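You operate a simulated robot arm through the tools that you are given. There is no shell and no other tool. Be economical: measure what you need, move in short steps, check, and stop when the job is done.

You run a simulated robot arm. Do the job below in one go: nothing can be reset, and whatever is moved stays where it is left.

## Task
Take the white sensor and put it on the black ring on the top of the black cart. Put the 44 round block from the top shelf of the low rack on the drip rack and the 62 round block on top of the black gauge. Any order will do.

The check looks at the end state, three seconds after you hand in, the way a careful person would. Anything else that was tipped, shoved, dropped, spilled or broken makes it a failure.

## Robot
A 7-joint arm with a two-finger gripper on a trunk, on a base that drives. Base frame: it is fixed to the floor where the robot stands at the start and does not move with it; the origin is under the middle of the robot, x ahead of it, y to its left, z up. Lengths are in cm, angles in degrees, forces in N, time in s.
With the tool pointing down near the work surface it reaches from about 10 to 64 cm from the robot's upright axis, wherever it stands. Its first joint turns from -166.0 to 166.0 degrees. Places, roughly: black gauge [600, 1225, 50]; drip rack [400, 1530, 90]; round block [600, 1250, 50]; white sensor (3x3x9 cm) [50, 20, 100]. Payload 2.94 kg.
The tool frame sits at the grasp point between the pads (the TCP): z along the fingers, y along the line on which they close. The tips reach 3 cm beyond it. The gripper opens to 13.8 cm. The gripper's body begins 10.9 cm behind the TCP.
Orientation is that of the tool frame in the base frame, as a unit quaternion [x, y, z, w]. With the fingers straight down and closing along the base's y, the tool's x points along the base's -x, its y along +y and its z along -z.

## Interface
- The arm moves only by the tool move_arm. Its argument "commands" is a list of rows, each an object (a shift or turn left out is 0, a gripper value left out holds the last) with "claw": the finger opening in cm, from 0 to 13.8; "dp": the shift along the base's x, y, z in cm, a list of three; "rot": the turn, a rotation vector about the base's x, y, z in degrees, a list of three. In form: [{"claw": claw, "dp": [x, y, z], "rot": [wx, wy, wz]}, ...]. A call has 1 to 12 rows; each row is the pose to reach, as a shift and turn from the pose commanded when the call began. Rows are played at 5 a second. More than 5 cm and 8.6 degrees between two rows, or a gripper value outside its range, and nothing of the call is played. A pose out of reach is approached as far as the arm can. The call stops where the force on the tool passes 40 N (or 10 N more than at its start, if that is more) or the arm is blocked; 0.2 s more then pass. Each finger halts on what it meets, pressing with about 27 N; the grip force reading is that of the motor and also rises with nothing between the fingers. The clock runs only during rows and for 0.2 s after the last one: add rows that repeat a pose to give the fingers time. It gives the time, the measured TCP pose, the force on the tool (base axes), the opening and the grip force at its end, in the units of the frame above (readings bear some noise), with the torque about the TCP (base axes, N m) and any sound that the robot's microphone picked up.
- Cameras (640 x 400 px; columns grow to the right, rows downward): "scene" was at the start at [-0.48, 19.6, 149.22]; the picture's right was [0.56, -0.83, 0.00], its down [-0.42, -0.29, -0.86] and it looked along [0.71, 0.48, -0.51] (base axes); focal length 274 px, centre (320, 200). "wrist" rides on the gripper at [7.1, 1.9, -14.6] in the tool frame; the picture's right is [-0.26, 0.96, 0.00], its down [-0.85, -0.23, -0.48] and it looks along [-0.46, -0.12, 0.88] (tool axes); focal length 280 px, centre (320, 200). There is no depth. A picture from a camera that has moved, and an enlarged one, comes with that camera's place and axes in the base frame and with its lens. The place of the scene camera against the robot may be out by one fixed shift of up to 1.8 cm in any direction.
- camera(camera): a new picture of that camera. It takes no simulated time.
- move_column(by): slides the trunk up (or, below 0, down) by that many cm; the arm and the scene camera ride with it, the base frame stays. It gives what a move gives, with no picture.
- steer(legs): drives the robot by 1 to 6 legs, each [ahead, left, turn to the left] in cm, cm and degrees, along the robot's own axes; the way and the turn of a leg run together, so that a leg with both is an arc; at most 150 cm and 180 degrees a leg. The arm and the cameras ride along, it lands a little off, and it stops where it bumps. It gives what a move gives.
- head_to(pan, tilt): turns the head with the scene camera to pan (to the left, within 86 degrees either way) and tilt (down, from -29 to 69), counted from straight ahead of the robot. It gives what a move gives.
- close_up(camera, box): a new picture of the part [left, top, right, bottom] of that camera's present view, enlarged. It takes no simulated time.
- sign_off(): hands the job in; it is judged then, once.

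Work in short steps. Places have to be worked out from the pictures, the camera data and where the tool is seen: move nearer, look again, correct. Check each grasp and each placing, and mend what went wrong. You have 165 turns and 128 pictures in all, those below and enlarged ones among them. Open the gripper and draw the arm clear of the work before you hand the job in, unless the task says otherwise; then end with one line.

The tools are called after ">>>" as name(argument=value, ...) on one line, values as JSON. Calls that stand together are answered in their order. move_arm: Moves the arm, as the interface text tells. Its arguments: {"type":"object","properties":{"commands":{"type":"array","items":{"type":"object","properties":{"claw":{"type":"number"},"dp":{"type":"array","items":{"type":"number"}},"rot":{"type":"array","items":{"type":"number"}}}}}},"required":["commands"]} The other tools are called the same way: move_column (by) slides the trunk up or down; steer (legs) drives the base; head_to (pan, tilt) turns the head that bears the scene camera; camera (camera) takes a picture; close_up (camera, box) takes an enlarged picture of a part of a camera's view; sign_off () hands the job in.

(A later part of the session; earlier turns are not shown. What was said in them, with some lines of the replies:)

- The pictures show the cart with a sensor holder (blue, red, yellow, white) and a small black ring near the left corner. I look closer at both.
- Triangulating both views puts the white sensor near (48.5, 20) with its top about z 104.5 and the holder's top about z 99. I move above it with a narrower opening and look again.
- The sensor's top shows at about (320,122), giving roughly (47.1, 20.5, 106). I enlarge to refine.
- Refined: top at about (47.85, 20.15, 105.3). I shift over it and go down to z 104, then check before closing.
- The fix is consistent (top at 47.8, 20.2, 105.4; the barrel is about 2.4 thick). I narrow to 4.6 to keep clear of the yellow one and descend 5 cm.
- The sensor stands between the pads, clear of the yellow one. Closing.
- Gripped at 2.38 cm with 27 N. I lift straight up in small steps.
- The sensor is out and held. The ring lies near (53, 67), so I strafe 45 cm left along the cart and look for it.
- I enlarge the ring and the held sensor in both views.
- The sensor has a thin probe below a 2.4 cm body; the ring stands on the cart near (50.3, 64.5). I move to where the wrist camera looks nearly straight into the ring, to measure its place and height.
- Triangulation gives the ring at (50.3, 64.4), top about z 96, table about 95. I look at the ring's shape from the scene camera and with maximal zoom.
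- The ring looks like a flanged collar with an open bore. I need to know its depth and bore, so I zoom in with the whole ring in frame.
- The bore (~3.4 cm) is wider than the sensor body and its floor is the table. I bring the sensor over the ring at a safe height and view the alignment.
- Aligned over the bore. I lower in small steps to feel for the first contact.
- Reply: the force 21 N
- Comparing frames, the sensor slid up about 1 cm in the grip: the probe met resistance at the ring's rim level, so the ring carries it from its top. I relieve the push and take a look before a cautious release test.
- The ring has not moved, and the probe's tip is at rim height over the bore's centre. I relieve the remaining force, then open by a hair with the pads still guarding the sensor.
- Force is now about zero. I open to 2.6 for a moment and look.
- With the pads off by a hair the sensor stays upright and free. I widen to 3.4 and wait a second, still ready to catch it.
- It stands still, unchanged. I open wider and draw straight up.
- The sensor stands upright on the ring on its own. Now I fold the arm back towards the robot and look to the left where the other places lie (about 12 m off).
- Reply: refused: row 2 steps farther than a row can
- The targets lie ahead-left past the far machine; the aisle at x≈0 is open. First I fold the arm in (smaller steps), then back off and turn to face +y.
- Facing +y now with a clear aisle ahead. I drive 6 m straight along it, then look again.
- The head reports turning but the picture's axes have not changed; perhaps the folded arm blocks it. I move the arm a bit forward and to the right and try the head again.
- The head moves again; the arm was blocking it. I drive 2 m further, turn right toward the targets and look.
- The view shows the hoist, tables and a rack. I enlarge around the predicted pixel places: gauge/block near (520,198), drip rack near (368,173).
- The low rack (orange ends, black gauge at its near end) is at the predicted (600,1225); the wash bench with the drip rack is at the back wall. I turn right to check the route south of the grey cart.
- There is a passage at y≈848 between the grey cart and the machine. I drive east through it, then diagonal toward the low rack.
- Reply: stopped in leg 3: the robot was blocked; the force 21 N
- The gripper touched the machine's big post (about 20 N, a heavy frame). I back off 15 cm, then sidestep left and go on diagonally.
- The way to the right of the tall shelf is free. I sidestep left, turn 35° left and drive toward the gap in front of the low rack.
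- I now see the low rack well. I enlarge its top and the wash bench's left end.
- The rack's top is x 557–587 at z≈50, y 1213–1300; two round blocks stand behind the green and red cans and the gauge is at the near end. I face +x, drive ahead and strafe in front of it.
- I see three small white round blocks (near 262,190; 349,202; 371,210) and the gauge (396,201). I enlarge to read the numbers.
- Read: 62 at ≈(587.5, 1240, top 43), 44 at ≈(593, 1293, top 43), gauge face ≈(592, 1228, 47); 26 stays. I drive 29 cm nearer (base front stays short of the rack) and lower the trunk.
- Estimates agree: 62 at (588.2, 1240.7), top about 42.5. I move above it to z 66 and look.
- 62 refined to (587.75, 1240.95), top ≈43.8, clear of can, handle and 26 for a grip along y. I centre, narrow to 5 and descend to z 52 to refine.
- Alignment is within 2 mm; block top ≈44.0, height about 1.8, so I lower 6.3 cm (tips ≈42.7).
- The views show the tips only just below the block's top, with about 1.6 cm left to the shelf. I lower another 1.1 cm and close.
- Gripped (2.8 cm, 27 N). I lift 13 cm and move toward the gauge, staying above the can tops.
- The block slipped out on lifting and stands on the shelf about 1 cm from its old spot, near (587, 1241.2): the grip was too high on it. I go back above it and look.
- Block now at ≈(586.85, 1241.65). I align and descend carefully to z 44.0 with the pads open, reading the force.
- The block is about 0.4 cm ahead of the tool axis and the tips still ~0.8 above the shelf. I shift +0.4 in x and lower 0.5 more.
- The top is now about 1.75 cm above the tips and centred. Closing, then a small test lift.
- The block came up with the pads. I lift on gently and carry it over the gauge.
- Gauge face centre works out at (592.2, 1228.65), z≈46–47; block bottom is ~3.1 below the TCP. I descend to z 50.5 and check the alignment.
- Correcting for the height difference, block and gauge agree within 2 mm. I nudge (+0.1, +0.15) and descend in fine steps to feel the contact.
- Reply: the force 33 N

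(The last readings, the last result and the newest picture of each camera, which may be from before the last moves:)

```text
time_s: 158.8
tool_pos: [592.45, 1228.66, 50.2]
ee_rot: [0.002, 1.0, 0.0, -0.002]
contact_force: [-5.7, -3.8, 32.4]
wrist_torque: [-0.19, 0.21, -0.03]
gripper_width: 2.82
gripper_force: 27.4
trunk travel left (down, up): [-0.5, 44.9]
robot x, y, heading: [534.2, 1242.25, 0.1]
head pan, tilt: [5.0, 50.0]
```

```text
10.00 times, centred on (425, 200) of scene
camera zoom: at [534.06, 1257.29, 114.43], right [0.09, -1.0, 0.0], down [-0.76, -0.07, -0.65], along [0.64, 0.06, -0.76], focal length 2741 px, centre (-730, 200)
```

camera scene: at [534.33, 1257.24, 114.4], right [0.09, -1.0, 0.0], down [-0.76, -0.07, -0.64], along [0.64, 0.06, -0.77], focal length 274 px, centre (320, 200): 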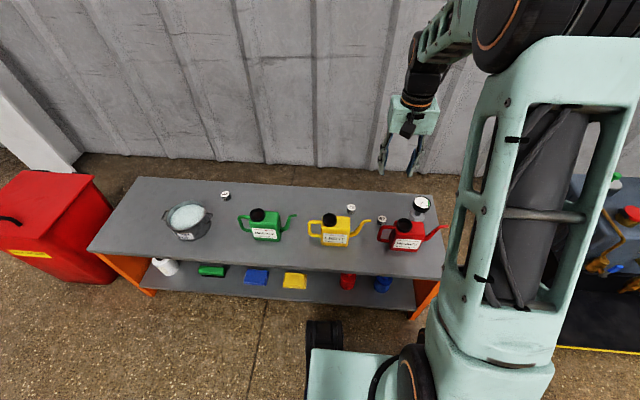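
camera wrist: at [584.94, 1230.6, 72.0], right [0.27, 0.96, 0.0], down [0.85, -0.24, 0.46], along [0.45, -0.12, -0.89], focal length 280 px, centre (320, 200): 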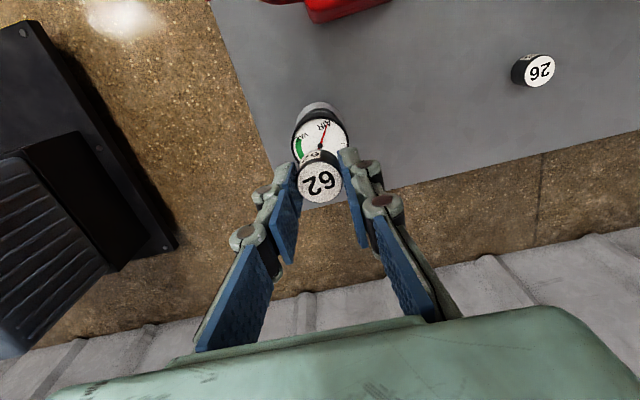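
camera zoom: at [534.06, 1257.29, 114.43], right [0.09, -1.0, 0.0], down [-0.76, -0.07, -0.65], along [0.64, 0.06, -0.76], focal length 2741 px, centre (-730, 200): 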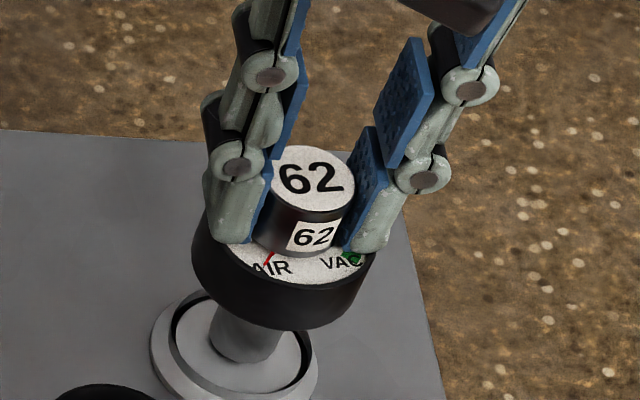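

Contact with the gauge at z≈50.2 (32 N). I relieve the push, check the force, then release.

>>> move_arm(commands=[{"claw": 1.5, "dp": [0, 0, 0.2]}, {"claw": 1.5, "dp": [0, 0, 0.4]}, {"claw": 1.5, "dp": [0, 0, 0.5]}])

```text
time_s: 159.6
tool_pos: [592.28, 1228.83, 50.14]
ee_rot: [0.002, 1.0, 0.001, -0.005]
contact_force: [3.6, -4.8, 12.2]
wrist_torque: [-0.29, -0.26, -0.04]
gripper_width: 2.79
gripper_force: 26.9
trunk travel left (down, up): [-0.5, 44.9]
robot x, y, heading: [534.55, 1241.84, -0.0]
head pan, tilt: [5.0, 50.0]
```

>>> move_arm(commands=[{"claw": 1.5, "dp": [0, 0, 0.15]}, {"claw": 1.5, "dp": [0, 0, 0.25]}])

>>> close_up(camera="wrist", box=[240, 110, 400, 220])

```text
time_s: 160.2
tool_pos: [592.21, 1228.99, 50.13]
ee_rot: [0.002, 1.0, 0.003, -0.007]
contact_force: [0.7, 0.0, -0.8]
wrist_torque: [-0.01, -0.02, 0.0]
gripper_width: 2.79
gripper_force: 27.2
trunk travel left (down, up): [-0.5, 44.9]
robot x, y, heading: [534.47, 1241.69, -0.0]
head pan, tilt: [5.0, 50.0]
```

```text
3.64 times, centred on (320, 165) of wrist
camera zoom: at [585.26, 1230.9, 64.98], right [0.27, 0.96, 0.0], down [0.86, -0.24, 0.46], along [0.44, -0.12, -0.89], focal length 1020 px, centre (320, 327)
```

zoom: 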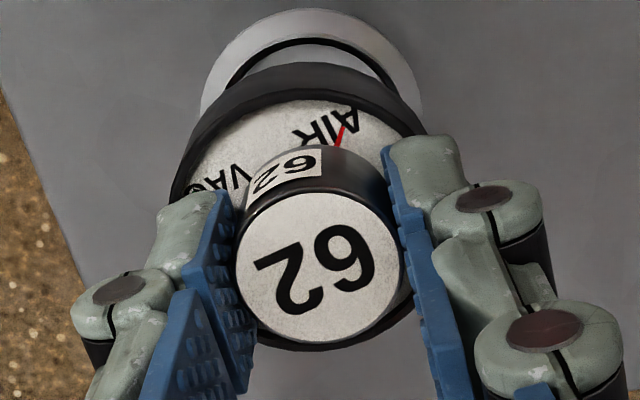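

Force is zero, block sits on the face well within its rim. I open gently and retreat straight up.

>>> move_arm(commands=[{"claw": 3.2}, {"claw": 3.8}, {"claw": 4.4}, {"claw": 4.8}, {"claw": 4.8, "dp": [0, 0, 2]}, {"claw": 4.8, "dp": [0, 0, 5]}, {"claw": 4.8, "dp": [0, 0, 9]}, {"claw": 4.8, "dp": [0, 0, 13]}])

>>> close_up(camera="scene", box=[360, 170, 460, 250])

>>> camera(camera="wrist")

```text
time_s: 162.0
tool_pos: [592.33, 1228.67, 63.19]
ee_rot: [0.002, 1.0, 0.001, -0.006]
contact_force: [-0.9, -0.1, -0.5]
wrist_torque: [0.01, -0.01, 0.0]
gripper_width: 4.8
gripper_force: 0.1
trunk travel left (down, up): [-0.5, 44.9]
robot x, y, heading: [534.72, 1241.82, 0.1]
head pan, tilt: [5.0, 50.0]
```

```text
5.00 times, centred on (410, 210) of scene
camera zoom: at [534.35, 1257.24, 114.4], right [0.09, -1.0, 0.0], down [-0.76, -0.07, -0.64], along [0.64, 0.06, -0.77], focal length 1370 px, centre (-130, 150)
```

zoom: 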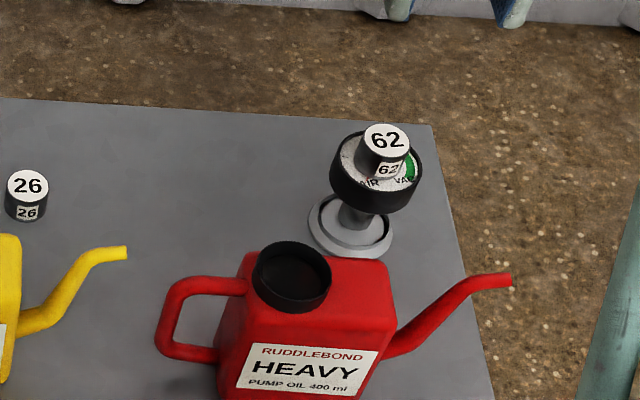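

```text
48 pictures are left
camera wrist: at [585.3, 1230.61, 78.07], right [0.27, 0.96, 0.0], down [0.85, -0.24, 0.47], along [0.45, -0.12, -0.89], focal length 280 px, centre (320, 200)
```

wrist: 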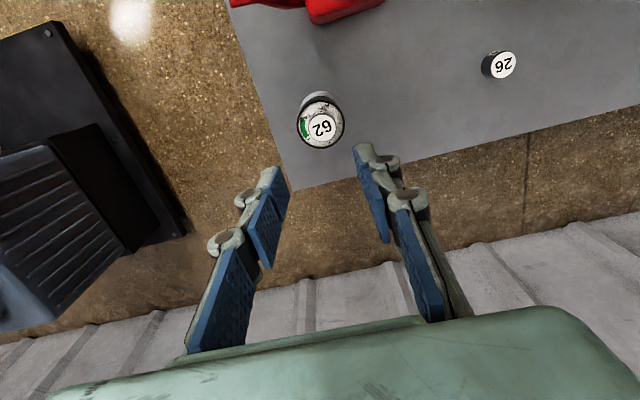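

62 sits centred on the gauge. I raise the arm and strafe left 50 cm for the 44 block.

>>> move_arm(commands=[{"dp": [-2, 0, 4]}, {"dp": [-5, 0, 8]}, {"dp": [-8, 2, 11]}, {"dp": [-10, 4, 12]}])

>>> steer(legs=[[0, 50, 0]])

>>> camera(camera="wrist")

>>> camera(camera="scene")

```text
time_s: 163.0
tool_pos: [582.21, 1232.67, 75.41]
ee_rot: [0.002, 1.0, 0.002, -0.006]
contact_force: [0.0, 0.5, -0.4]
wrist_torque: [0.03, 0.0, 0.01]
gripper_width: 4.78
gripper_force: 0.1
trunk travel left (down, up): [-0.5, 44.9]
robot x, y, heading: [534.86, 1242.09, 0.0]
head pan, tilt: [5.0, 50.0]
```

```text
time_s: 167.9
tool_pos: [582.19, 1282.69, 75.52]
ee_rot: [0.0, 1.0, 0.002, -0.006]
contact_force: [-0.3, 0.2, 0.3]
wrist_torque: [0.04, 0.0, 0.02]
gripper_width: 4.8
gripper_force: 0.0
trunk travel left (down, up): [-0.5, 44.9]
robot x, y, heading: [534.82, 1291.84, 0.4]
head pan, tilt: [5.0, 50.0]
```

```text
47 pictures are left
camera wrist: at [575.19, 1284.59, 90.19], right [0.26, 0.96, 0.0], down [0.85, -0.23, 0.47], along [0.45, -0.12, -0.89], focal length 280 px, centre (320, 200)
```

wrist: 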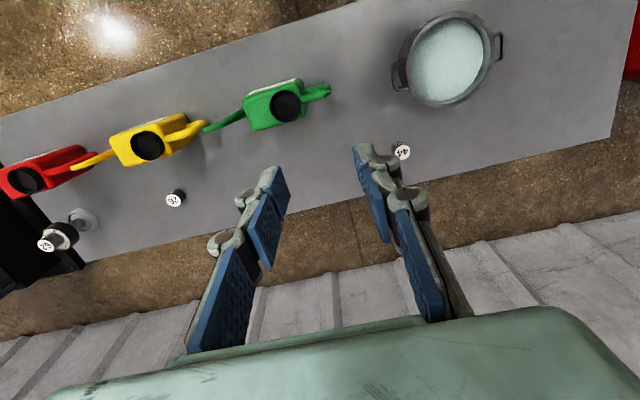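

```text
46 pictures are left
camera scene: at [534.18, 1307.0, 114.4], right [0.09, -1.0, 0.0], down [-0.76, -0.07, -0.64], along [0.64, 0.06, -0.77], focal length 274 px, centre (320, 200)
```

scene: 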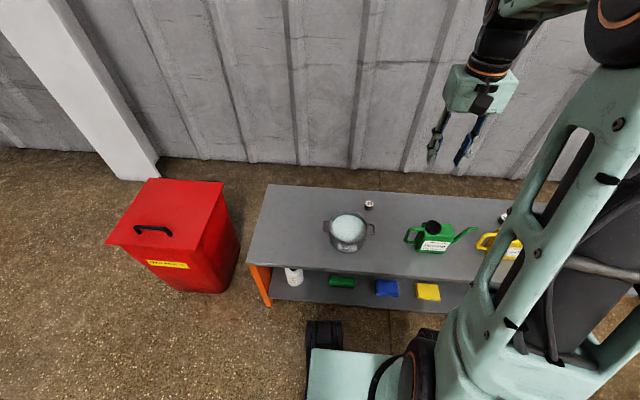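

44 lies at ≈(593.8, 1294.5). I move above it to z 55.

>>> move_arm(commands=[{"claw": 4.8, "dp": [3, 3, -2]}, {"claw": 4.8, "dp": [6, 6, -4]}, {"claw": 4.8, "dp": [8.5, 8.8, -7]}, {"claw": 4.8, "dp": [11, 11, -10]}, {"claw": 4.8, "dp": [11.6, 11.8, -14]}, {"claw": 4.8, "dp": [11.6, 11.8, -18]}, {"claw": 4.8, "dp": [11.6, 11.8, -22]}, {"claw": 4.8, "dp": [11.6, 11.8, -22]}])

>>> close_up(camera="wrist", box=[240, 110, 400, 210])

```text
time_s: 169.7
tool_pos: [593.92, 1294.45, 53.45]
ee_rot: [0.0, 1.0, 0.002, -0.004]
contact_force: [-0.2, -0.3, 0.2]
wrist_torque: [0.0, -0.03, -0.01]
gripper_width: 4.78
gripper_force: 0.2
trunk travel left (down, up): [-0.5, 44.9]
robot x, y, heading: [534.18, 1291.65, 0.4]
head pan, tilt: [5.0, 50.0]
```

```text
4.00 times, centred on (320, 160) of wrist
camera zoom: at [586.96, 1296.33, 68.18], right [0.26, 0.96, 0.0], down [0.85, -0.23, 0.47], along [0.45, -0.12, -0.89], focal length 1122 px, centre (320, 360)
```

zoom: 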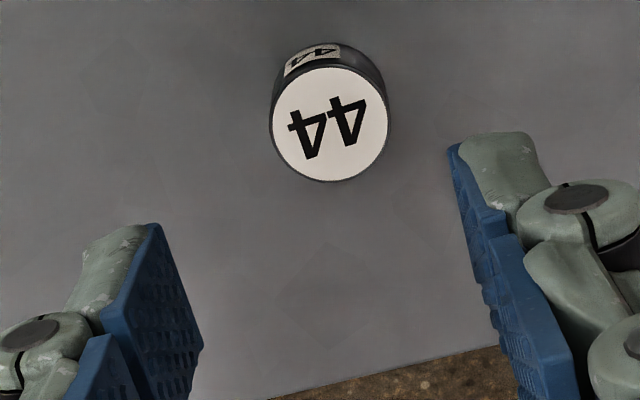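

44's top is at (594.2, 1294.65, 41.9). I align and descend to TCP z 43.3.

>>> move_arm(commands=[{"claw": 4.6, "dp": [0.3, 0.2, -3]}, {"claw": 4.6, "dp": [0.3, 0.2, -6.5]}, {"claw": 4.6, "dp": [0.3, 0.2, -8.8]}, {"claw": 4.6, "dp": [0.3, 0.2, -9.7]}, {"claw": 4.6, "dp": [0.3, 0.2, -10.2]}, {"claw": 4.6, "dp": [0.3, 0.2, -10.2]}])

>>> close_up(camera="wrist", box=[240, 120, 400, 220])

```text
time_s: 171.1
tool_pos: [594.04, 1294.62, 43.19]
ee_rot: [-0.001, 1.0, 0.002, -0.006]
contact_force: [-0.4, -0.3, -0.7]
wrist_torque: [0.0, 0.01, -0.02]
gripper_width: 4.59
gripper_force: 0.0
trunk travel left (down, up): [-0.5, 44.9]
robot x, y, heading: [534.64, 1291.8, 0.3]
head pan, tilt: [5.0, 50.0]
```

```text
4.00 times, centred on (320, 170) of wrist
camera zoom: at [587.09, 1296.55, 57.94], right [0.26, 0.96, 0.0], down [0.85, -0.23, 0.47], along [0.45, -0.12, -0.89], focal length 1122 px, centre (320, 320)
```

zoom: 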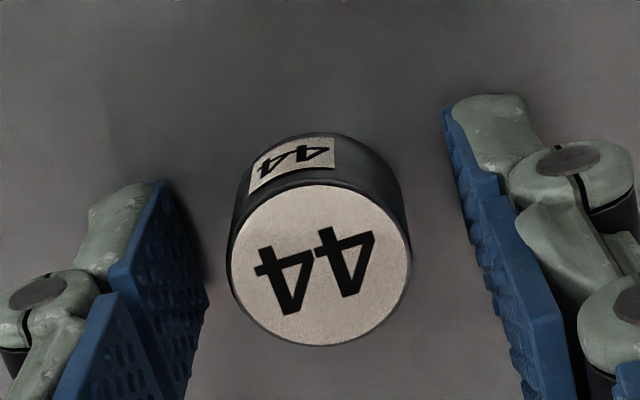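

Good depth; block is 0.3 cm ahead. I shift, close, and lift.

>>> move_arm(commands=[{"claw": 4.6, "dp": [0.3, 0, 0]}, {"claw": 3.4, "dp": [0.3, 0, 0]}, {"claw": 2.4, "dp": [0.3, 0, 0]}, {"claw": 1.5, "dp": [0.3, 0, 0]}, {"claw": 1.5, "dp": [0.3, 0, 0]}, {"claw": 1.5, "dp": [0.3, 0, 1]}, {"claw": 1.5, "dp": [0.3, 0, 3]}, {"claw": 1.5, "dp": [0.3, 0, 6]}, {"claw": 1.5, "dp": [0.3, 0, 10]}, {"claw": 1.5, "dp": [0.3, 0, 14]}])

>>> camera(camera="wrist")

```text
time_s: 173.3
tool_pos: [594.6, 1294.62, 56.95]
ee_rot: [0.0, 1.0, 0.002, -0.006]
contact_force: [-0.3, 0.9, -1.4]
wrist_torque: [-0.04, 0.05, -0.04]
gripper_width: 2.8
gripper_force: 27.3
trunk travel left (down, up): [-0.5, 44.9]
robot x, y, heading: [534.45, 1291.54, 0.6]
head pan, tilt: [5.0, 50.0]
```

```text
43 pictures are left
camera wrist: at [587.66, 1296.55, 71.78], right [0.26, 0.96, 0.0], down [0.85, -0.23, 0.46], along [0.45, -0.12, -0.89], focal length 280 px, centre (320, 200)
```

wrist: 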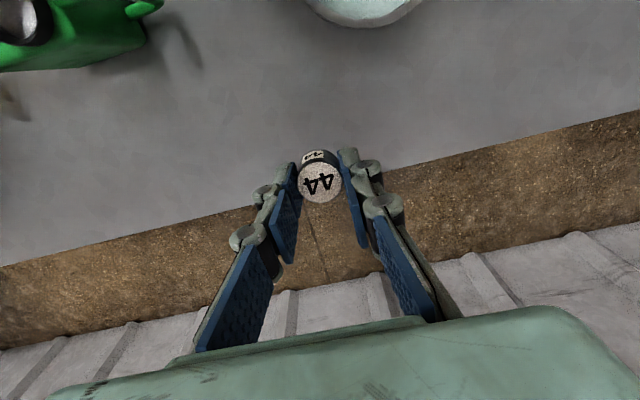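

44 is held. I raise the trunk 42 cm, draw the arm in, back off and turn toward the wash bench.

>>> move_column(by=42)

>>> move_arm(commands=[{"claw": 1.5, "dp": [-4, -1, 2]}, {"claw": 1.5, "dp": [-8, -2, 4]}, {"claw": 1.5, "dp": [-12, -3, 6]}, {"claw": 1.5, "dp": [-16, -4, 8]}, {"claw": 1.5, "dp": [-20, -5, 10]}])

>>> steer(legs=[[-55, 0, 0], [0, 0, 90]])

>>> head_to(pan=22, tilt=25)

>>> camera(camera="scene")

```text
refused: 42 is not a number from -40 to 40
```

```text
time_s: 174.5
tool_pos: [574.18, 1289.97, 66.98]
ee_rot: [0.001, 1.0, 0.001, -0.006]
contact_force: [1.0, -0.2, -1.5]
wrist_torque: [0.02, 0.03, 0.0]
gripper_width: 2.77
gripper_force: 26.9
trunk travel left (down, up): [-0.5, 44.9]
robot x, y, heading: [534.33, 1291.69, 0.1]
head pan, tilt: [5.0, 50.0]
```

```text
time_s: 181.5
tool_pos: [482.03, 1331.13, 66.97]
ee_rot: [-0.694, 0.72, -0.003, -0.006]
contact_force: [-0.4, -0.6, -0.6]
wrist_torque: [0.02, 0.01, -0.02]
gripper_width: 2.81
gripper_force: 27.2
trunk travel left (down, up): [-0.5, 44.9]
robot x, y, heading: [478.85, 1291.78, 88.0]
head pan, tilt: [5.0, 50.0]
```

```text
time_s: 182.3
tool_pos: [481.97, 1331.26, 67.05]
ee_rot: [-0.695, 0.719, -0.003, -0.005]
contact_force: [-0.3, -0.1, -0.6]
wrist_torque: [-0.03, 0.0, -0.02]
gripper_width: 2.79
gripper_force: 26.9
trunk travel left (down, up): [-0.5, 44.9]
robot x, y, heading: [478.85, 1291.77, 88.1]
head pan, tilt: [22.0, 25.0]
```

```text
42 pictures are left
camera scene: at [461.88, 1293.77, 118.14], right [0.94, 0.35, 0.0], down [0.15, -0.4, -0.91], along [-0.31, 0.85, -0.42], focal length 274 px, centre (320, 200)
```

scene: 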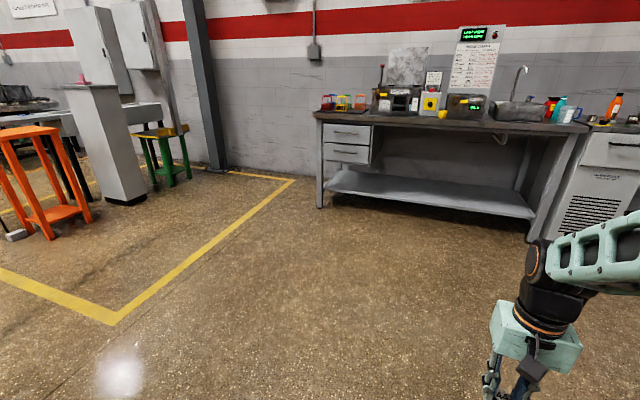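

The bench front edge is at y≈1520, z≈86, with the baskets on the drip rack at its left end. I raise the trunk and drive in front of it.

>>> move_column(by=40)

>>> steer(legs=[[0, 0, 2], [145, 0, 0], [0, 72, 0]])

>>> head_to(pan=5, tilt=35)

>>> camera(camera="scene")

>>> camera(camera="wrist")

```text
time_s: 186.2
tool_pos: [481.89, 1331.28, 107.0]
ee_rot: [-0.696, 0.718, -0.003, -0.006]
contact_force: [0.1, 0.2, -1.2]
wrist_torque: [-0.01, -0.04, 0.0]
gripper_width: 2.82
gripper_force: 26.8
trunk travel left (down, up): [-40.5, 4.9]
robot x, y, heading: [478.58, 1291.78, 88.2]
head pan, tilt: [22.0, 25.0]
```

```text
time_s: 200.1
tool_pos: [407.52, 1476.35, 107.04]
ee_rot: [-0.704, 0.71, -0.002, -0.005]
contact_force: [0.0, 0.2, -0.7]
wrist_torque: [0.0, 0.02, 0.03]
gripper_width: 2.78
gripper_force: 27.1
trunk travel left (down, up): [-40.5, 4.9]
robot x, y, heading: [405.21, 1436.83, 89.5]
head pan, tilt: [22.0, 25.0]
```

```text
time_s: 200.9
tool_pos: [407.49, 1476.39, 107.06]
ee_rot: [-0.703, 0.711, -0.004, -0.006]
contact_force: [0.0, -0.2, -1.9]
wrist_torque: [0.01, -0.01, 0.03]
gripper_width: 2.78
gripper_force: 26.6
trunk travel left (down, up): [-40.5, 4.9]
robot x, y, heading: [405.21, 1436.83, 89.7]
head pan, tilt: [5.0, 35.0]
```

```text
41 pictures are left
camera scene: at [391.04, 1438.68, 156.58], right [1.0, 0.08, 0.0], down [0.05, -0.57, -0.82], along [-0.07, 0.82, -0.57], focal length 274 px, centre (320, 200)
```

scene: 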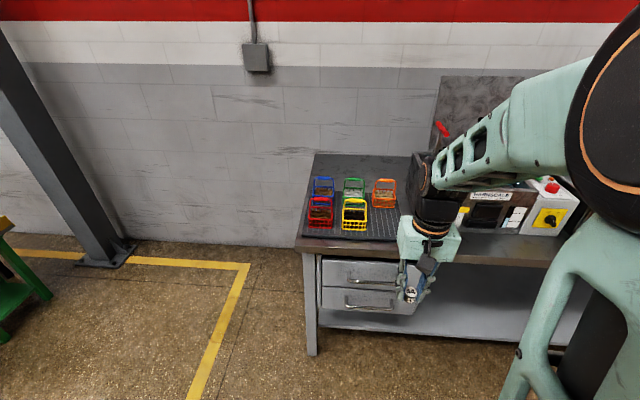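

```text
40 pictures are left
camera wrist: at [405.48, 1469.55, 121.78], right [-0.96, 0.27, 0.0], down [0.24, 0.85, 0.47], along [0.13, 0.45, -0.89], focal length 280 px, centre (320, 200)
```

wrist: 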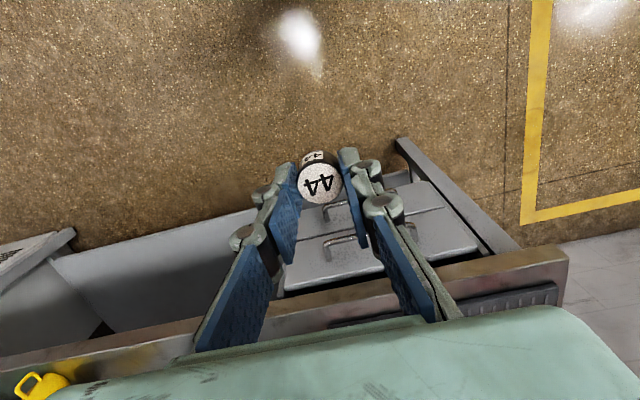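

The block is still held and the drip rack is in view. I enlarge it to find a free, flat spot.

>>> close_up(camera="scene", box=[290, 145, 430, 245])

```text
4.00 times, centred on (360, 195) of scene
camera zoom: at [391.04, 1438.68, 156.58], right [1.0, 0.08, 0.0], down [0.05, -0.57, -0.82], along [-0.07, 0.82, -0.57], focal length 1096 px, centre (160, 220)
```

zoom: 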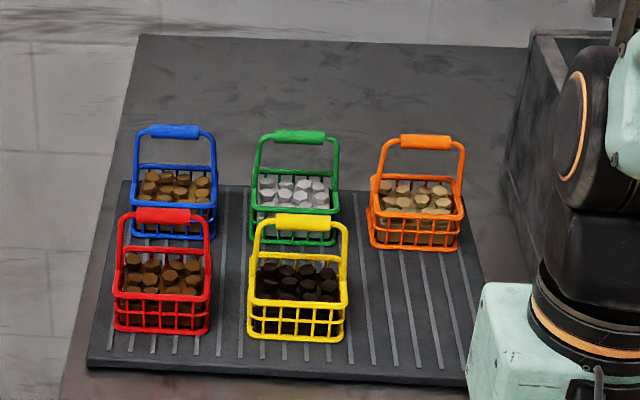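

Free ribbed surface: front right of the rack, right of the yellow basket and in front of the orange one, about (409.5, 1523). I drive 33 cm nearer (arm at z 107, above baskets) and look with the wrist camera.

>>> steer(legs=[[33, 0, 0]])

>>> camera(camera="wrist")

>>> close_up(camera="scene", box=[270, 160, 470, 300])

```text
time_s: 203.1
tool_pos: [407.06, 1508.77, 107.06]
ee_rot: [-0.707, 0.707, -0.003, -0.005]
contact_force: [-0.5, 0.4, -1.6]
wrist_torque: [0.03, 0.02, -0.01]
gripper_width: 2.8
gripper_force: 27.0
trunk travel left (down, up): [-40.5, 4.9]
robot x, y, heading: [405.48, 1469.17, 90.3]
head pan, tilt: [5.0, 35.0]
```

```text
38 pictures are left
camera wrist: at [405.18, 1501.89, 121.77], right [-0.96, 0.26, 0.0], down [0.23, 0.85, 0.46], along [0.12, 0.45, -0.89], focal length 280 px, centre (320, 200)
```

wrist: 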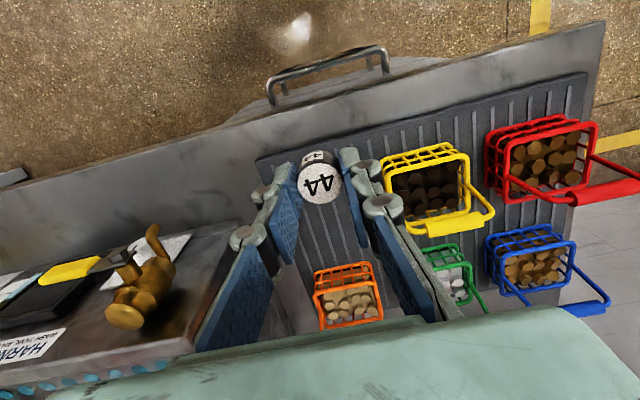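

```text
2.86 times, centred on (370, 230) of scene
camera zoom: at [391.08, 1470.88, 156.57], right [1.0, 0.09, 0.0], down [0.05, -0.57, -0.82], along [-0.07, 0.82, -0.57], focal length 783 px, centre (177, 114)
```

zoom: 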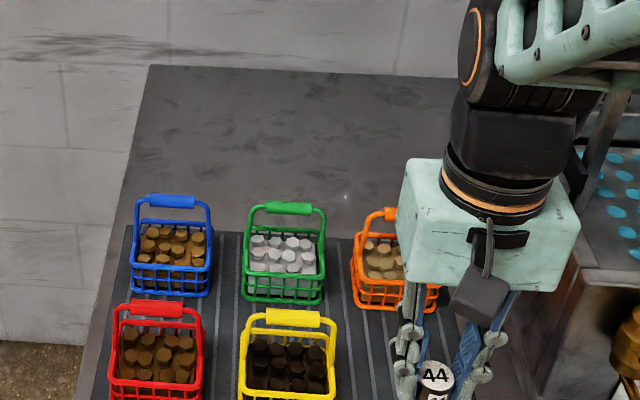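

Wrist view: mat front edge y≈1512, right edge x≈416, yellow basket's side x≈401, orange's front y≈1530. Free centre (408.5, 1519.5). I move over it and lower to z 97.

>>> move_arm(commands=[{"claw": 1.5, "dp": [0.5, 4, 0]}, {"claw": 1.5, "dp": [1, 8, 0]}, {"claw": 1.5, "dp": [1.4, 10.7, 0]}, {"claw": 1.5, "dp": [1.4, 10.7, -4]}, {"claw": 1.5, "dp": [1.4, 10.7, -8]}, {"claw": 1.5, "dp": [1.4, 10.7, -10]}, {"claw": 1.5, "dp": [1.4, 10.7, -10]}])

>>> camera(camera="wrist")

>>> close_up(camera="scene", box=[330, 200, 450, 300])

```text
time_s: 204.7
tool_pos: [408.47, 1519.45, 97.09]
ee_rot: [-0.706, 0.708, -0.003, -0.005]
contact_force: [-0.9, 0.9, -0.9]
wrist_torque: [-0.01, 0.02, 0.04]
gripper_width: 2.8
gripper_force: 27.1
trunk travel left (down, up): [-40.5, 4.9]
robot x, y, heading: [405.49, 1468.81, 90.2]
head pan, tilt: [5.0, 35.0]
```

```text
36 pictures are left
camera wrist: at [406.55, 1512.57, 111.83], right [-0.96, 0.26, 0.0], down [0.23, 0.85, 0.47], along [0.12, 0.45, -0.89], focal length 280 px, centre (320, 200)
```

wrist: 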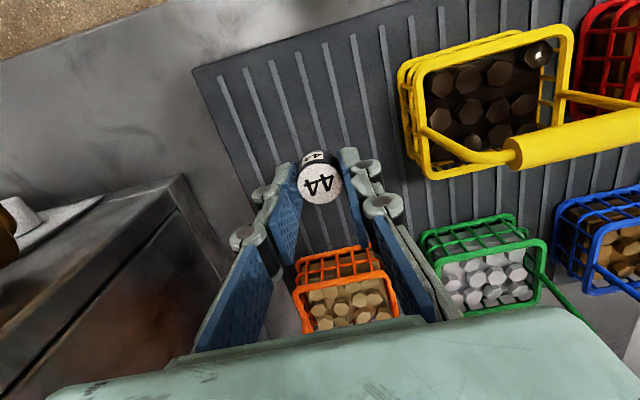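

```text
4.00 times, centred on (390, 250) of scene
camera zoom: at [391.08, 1470.83, 156.57], right [1.0, 0.09, 0.0], down [0.05, -0.57, -0.82], along [-0.07, 0.82, -0.57], focal length 1096 px, centre (40, 0)
```

zoom: 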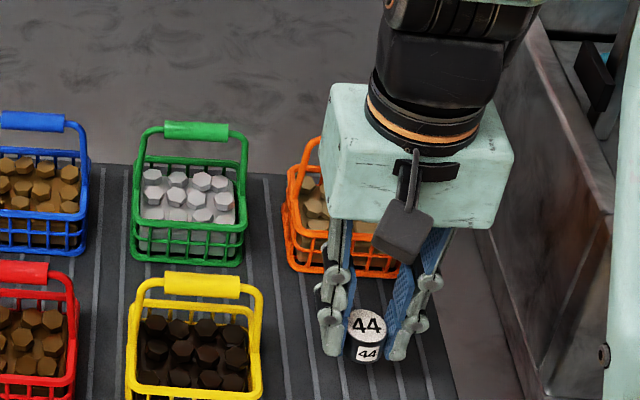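

The landing point is on bare mat, clear of all baskets. I descend to near the expected contact in fine steps.

>>> move_arm(commands=[{"claw": 1.5, "dp": [0, -0.3, -3]}, {"claw": 1.5, "dp": [0, -0.3, -5]}, {"claw": 1.5, "dp": [0, -0.3, -5.8]}, {"claw": 1.5, "dp": [0, -0.3, -6.2]}])

>>> close_up(camera="scene", box=[370, 260, 440, 310])

>>> close_up(camera="wrist", box=[220, 80, 420, 220])

```text
time_s: 205.5
tool_pos: [408.48, 1519.13, 92.14]
ee_rot: [-0.706, 0.708, 0.0, -0.002]
contact_force: [-0.2, -9.2, 26.3]
wrist_torque: [-0.41, -0.14, -0.09]
gripper_width: 2.86
gripper_force: 27.2
trunk travel left (down, up): [-40.5, 4.9]
robot x, y, heading: [405.53, 1468.98, 90.3]
head pan, tilt: [5.0, 35.0]
stopped in row 4: the force on the tool passed its limit at 50 N (the readings are from after the stop); the commanded pose is now the measured one
```

```text
8.00 times, centred on (405, 285) of scene
camera zoom: at [391.04, 1470.39, 156.61], right [1.0, 0.09, 0.0], down [0.05, -0.57, -0.82], along [-0.07, 0.82, -0.57], focal length 2193 px, centre (-360, -480)
```

zoom: 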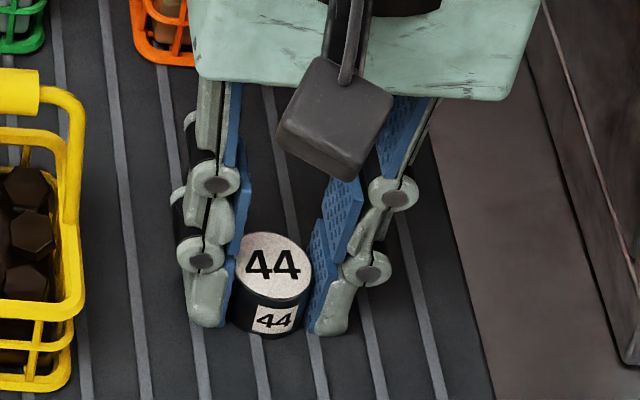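

```text
2.86 times, centred on (320, 150) of wrist
camera zoom: at [406.63, 1512.1, 106.81], right [-0.96, 0.26, 0.0], down [0.23, 0.85, 0.47], along [0.12, 0.46, -0.88], focal length 801 px, centre (320, 343)
```

zoom: 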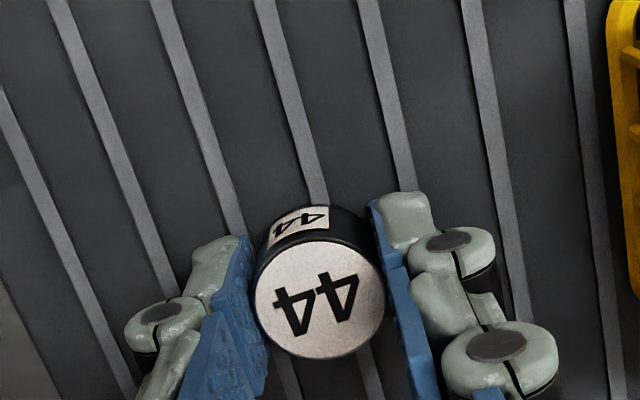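

Contact with the mat at z≈92. I relieve the push before releasing.

>>> move_arm(commands=[{"claw": 1.5, "dp": [0, 0, 0.15]}, {"claw": 1.5, "dp": [0, 0, 0.3]}, {"claw": 1.5, "dp": [0, 0, 0.3]}])

```text
time_s: 206.3
tool_pos: [408.59, 1519.23, 92.05]
ee_rot: [-0.706, 0.708, 0.001, -0.001]
contact_force: [-0.1, -5.8, 11.1]
wrist_torque: [-0.13, -0.21, -0.07]
gripper_width: 2.79
gripper_force: 27.2
trunk travel left (down, up): [-40.5, 4.9]
robot x, y, heading: [405.12, 1469.18, 89.9]
head pan, tilt: [5.0, 35.0]
```

>>> move_arm(commands=[{"claw": 1.5, "dp": [0, 0, 0.15]}, {"claw": 1.5, "dp": [0, 0, 0.25]}, {"claw": 1.5, "dp": [0, 0, 0.25]}])

```text
time_s: 207.1
tool_pos: [408.64, 1519.53, 92.36]
ee_rot: [-0.707, 0.707, 0.0, -0.003]
contact_force: [0.1, -0.3, -0.3]
wrist_torque: [0.03, -0.01, 0.05]
gripper_width: 2.78
gripper_force: 26.4
trunk travel left (down, up): [-40.5, 4.9]
robot x, y, heading: [405.6, 1469.41, 90.2]
head pan, tilt: [5.0, 35.0]
```

Free now, a millimetre or two above the mat. I lower 0.15, open gently, and rise.

>>> move_arm(commands=[{"claw": 1.5, "dp": [0, 0, -0.15]}, {"claw": 3.1, "dp": [0, 0, -0.15]}, {"claw": 3.8, "dp": [0, 0, -0.15]}, {"claw": 4.4, "dp": [0, 0, -0.15]}, {"claw": 4.6, "dp": [0, 0, -0.15]}, {"claw": 4.6, "dp": [0, 0, 2]}, {"claw": 4.6, "dp": [0, 0, 5]}, {"claw": 4.6, "dp": [0, 0, 9]}, {"claw": 4.6, "dp": [0, 0, 13.5]}, {"claw": 4.6, "dp": [0, -3, 17]}])

>>> camera(camera="wrist")

>>> close_up(camera="scene", box=[310, 190, 450, 310])

```text
time_s: 209.3
tool_pos: [408.76, 1516.19, 109.52]
ee_rot: [-0.707, 0.708, -0.001, -0.002]
contact_force: [0.6, 0.3, -0.1]
wrist_torque: [-0.01, -0.01, -0.04]
gripper_width: 4.58
gripper_force: 0.1
trunk travel left (down, up): [-40.5, 4.9]
robot x, y, heading: [405.57, 1469.38, 90.1]
head pan, tilt: [5.0, 35.0]
```

```text
32 pictures are left
camera wrist: at [406.66, 1509.14, 124.22], right [-0.96, 0.26, 0.0], down [0.23, 0.85, 0.47], along [0.12, 0.46, -0.88], focal length 280 px, centre (320, 200)
```

wrist: 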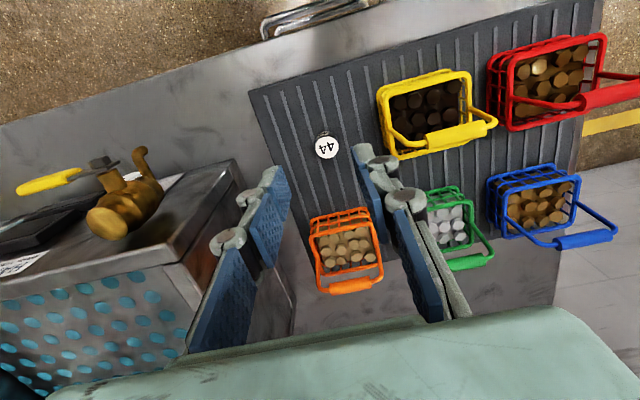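

```text
3.33 times, centred on (380, 250) of scene
camera zoom: at [391.07, 1470.69, 156.57], right [1.0, 0.09, 0.0], down [0.05, -0.57, -0.82], along [-0.07, 0.82, -0.57], focal length 914 px, centre (120, 33)
```

zoom: 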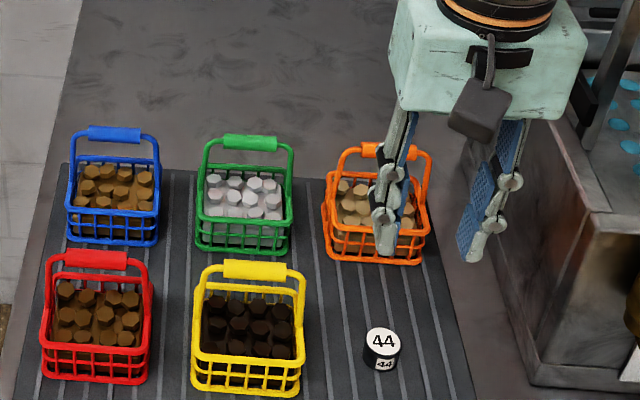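

All three are placed: 44 stands upright on the drip rack with the baskets untouched. I back off to be clear of the bench.

>>> steer(legs=[[-40, 0, 0]])

>>> camera(camera="scene")

```text
time_s: 211.8
tool_pos: [408.77, 1475.75, 109.44]
ee_rot: [0.708, -0.706, 0.0, 0.002]
contact_force: [-1.3, -0.7, 0.2]
wrist_torque: [0.01, 0.0, -0.02]
gripper_width: 4.6
gripper_force: 0.2
trunk travel left (down, up): [-40.5, 4.9]
robot x, y, heading: [405.41, 1428.3, 90.2]
head pan, tilt: [5.0, 35.0]
```

```text
30 pictures are left
camera scene: at [391.29, 1430.26, 156.57], right [1.0, 0.09, 0.0], down [0.05, -0.57, -0.82], along [-0.08, 0.82, -0.57], focal length 274 px, centre (320, 200)
```

scene: 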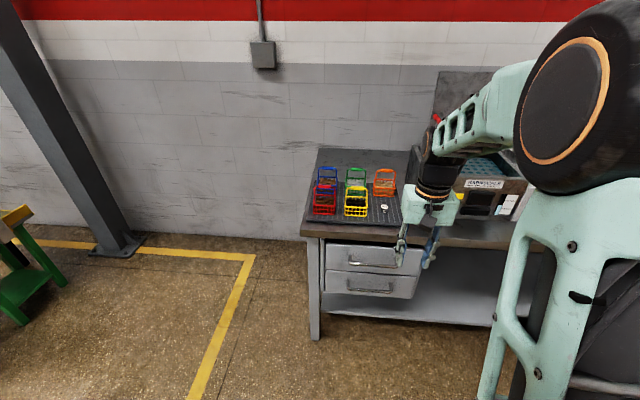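

The arm is clear, the gripper is open and the 44 block is still in place. I hand the job in.

>>> sign_off()

```text
The job is handed in.
```

The job is handed in: the white sensor stands upright on the black ring, the 62 block is on the black gauge and the 44 block is on the drip rack. The sensor balances on its thin probe and I did not go back to check it; the gripper also bumped a machine post (about 20 N) and the 62 block slipped once on the shelf, with no damage seen.
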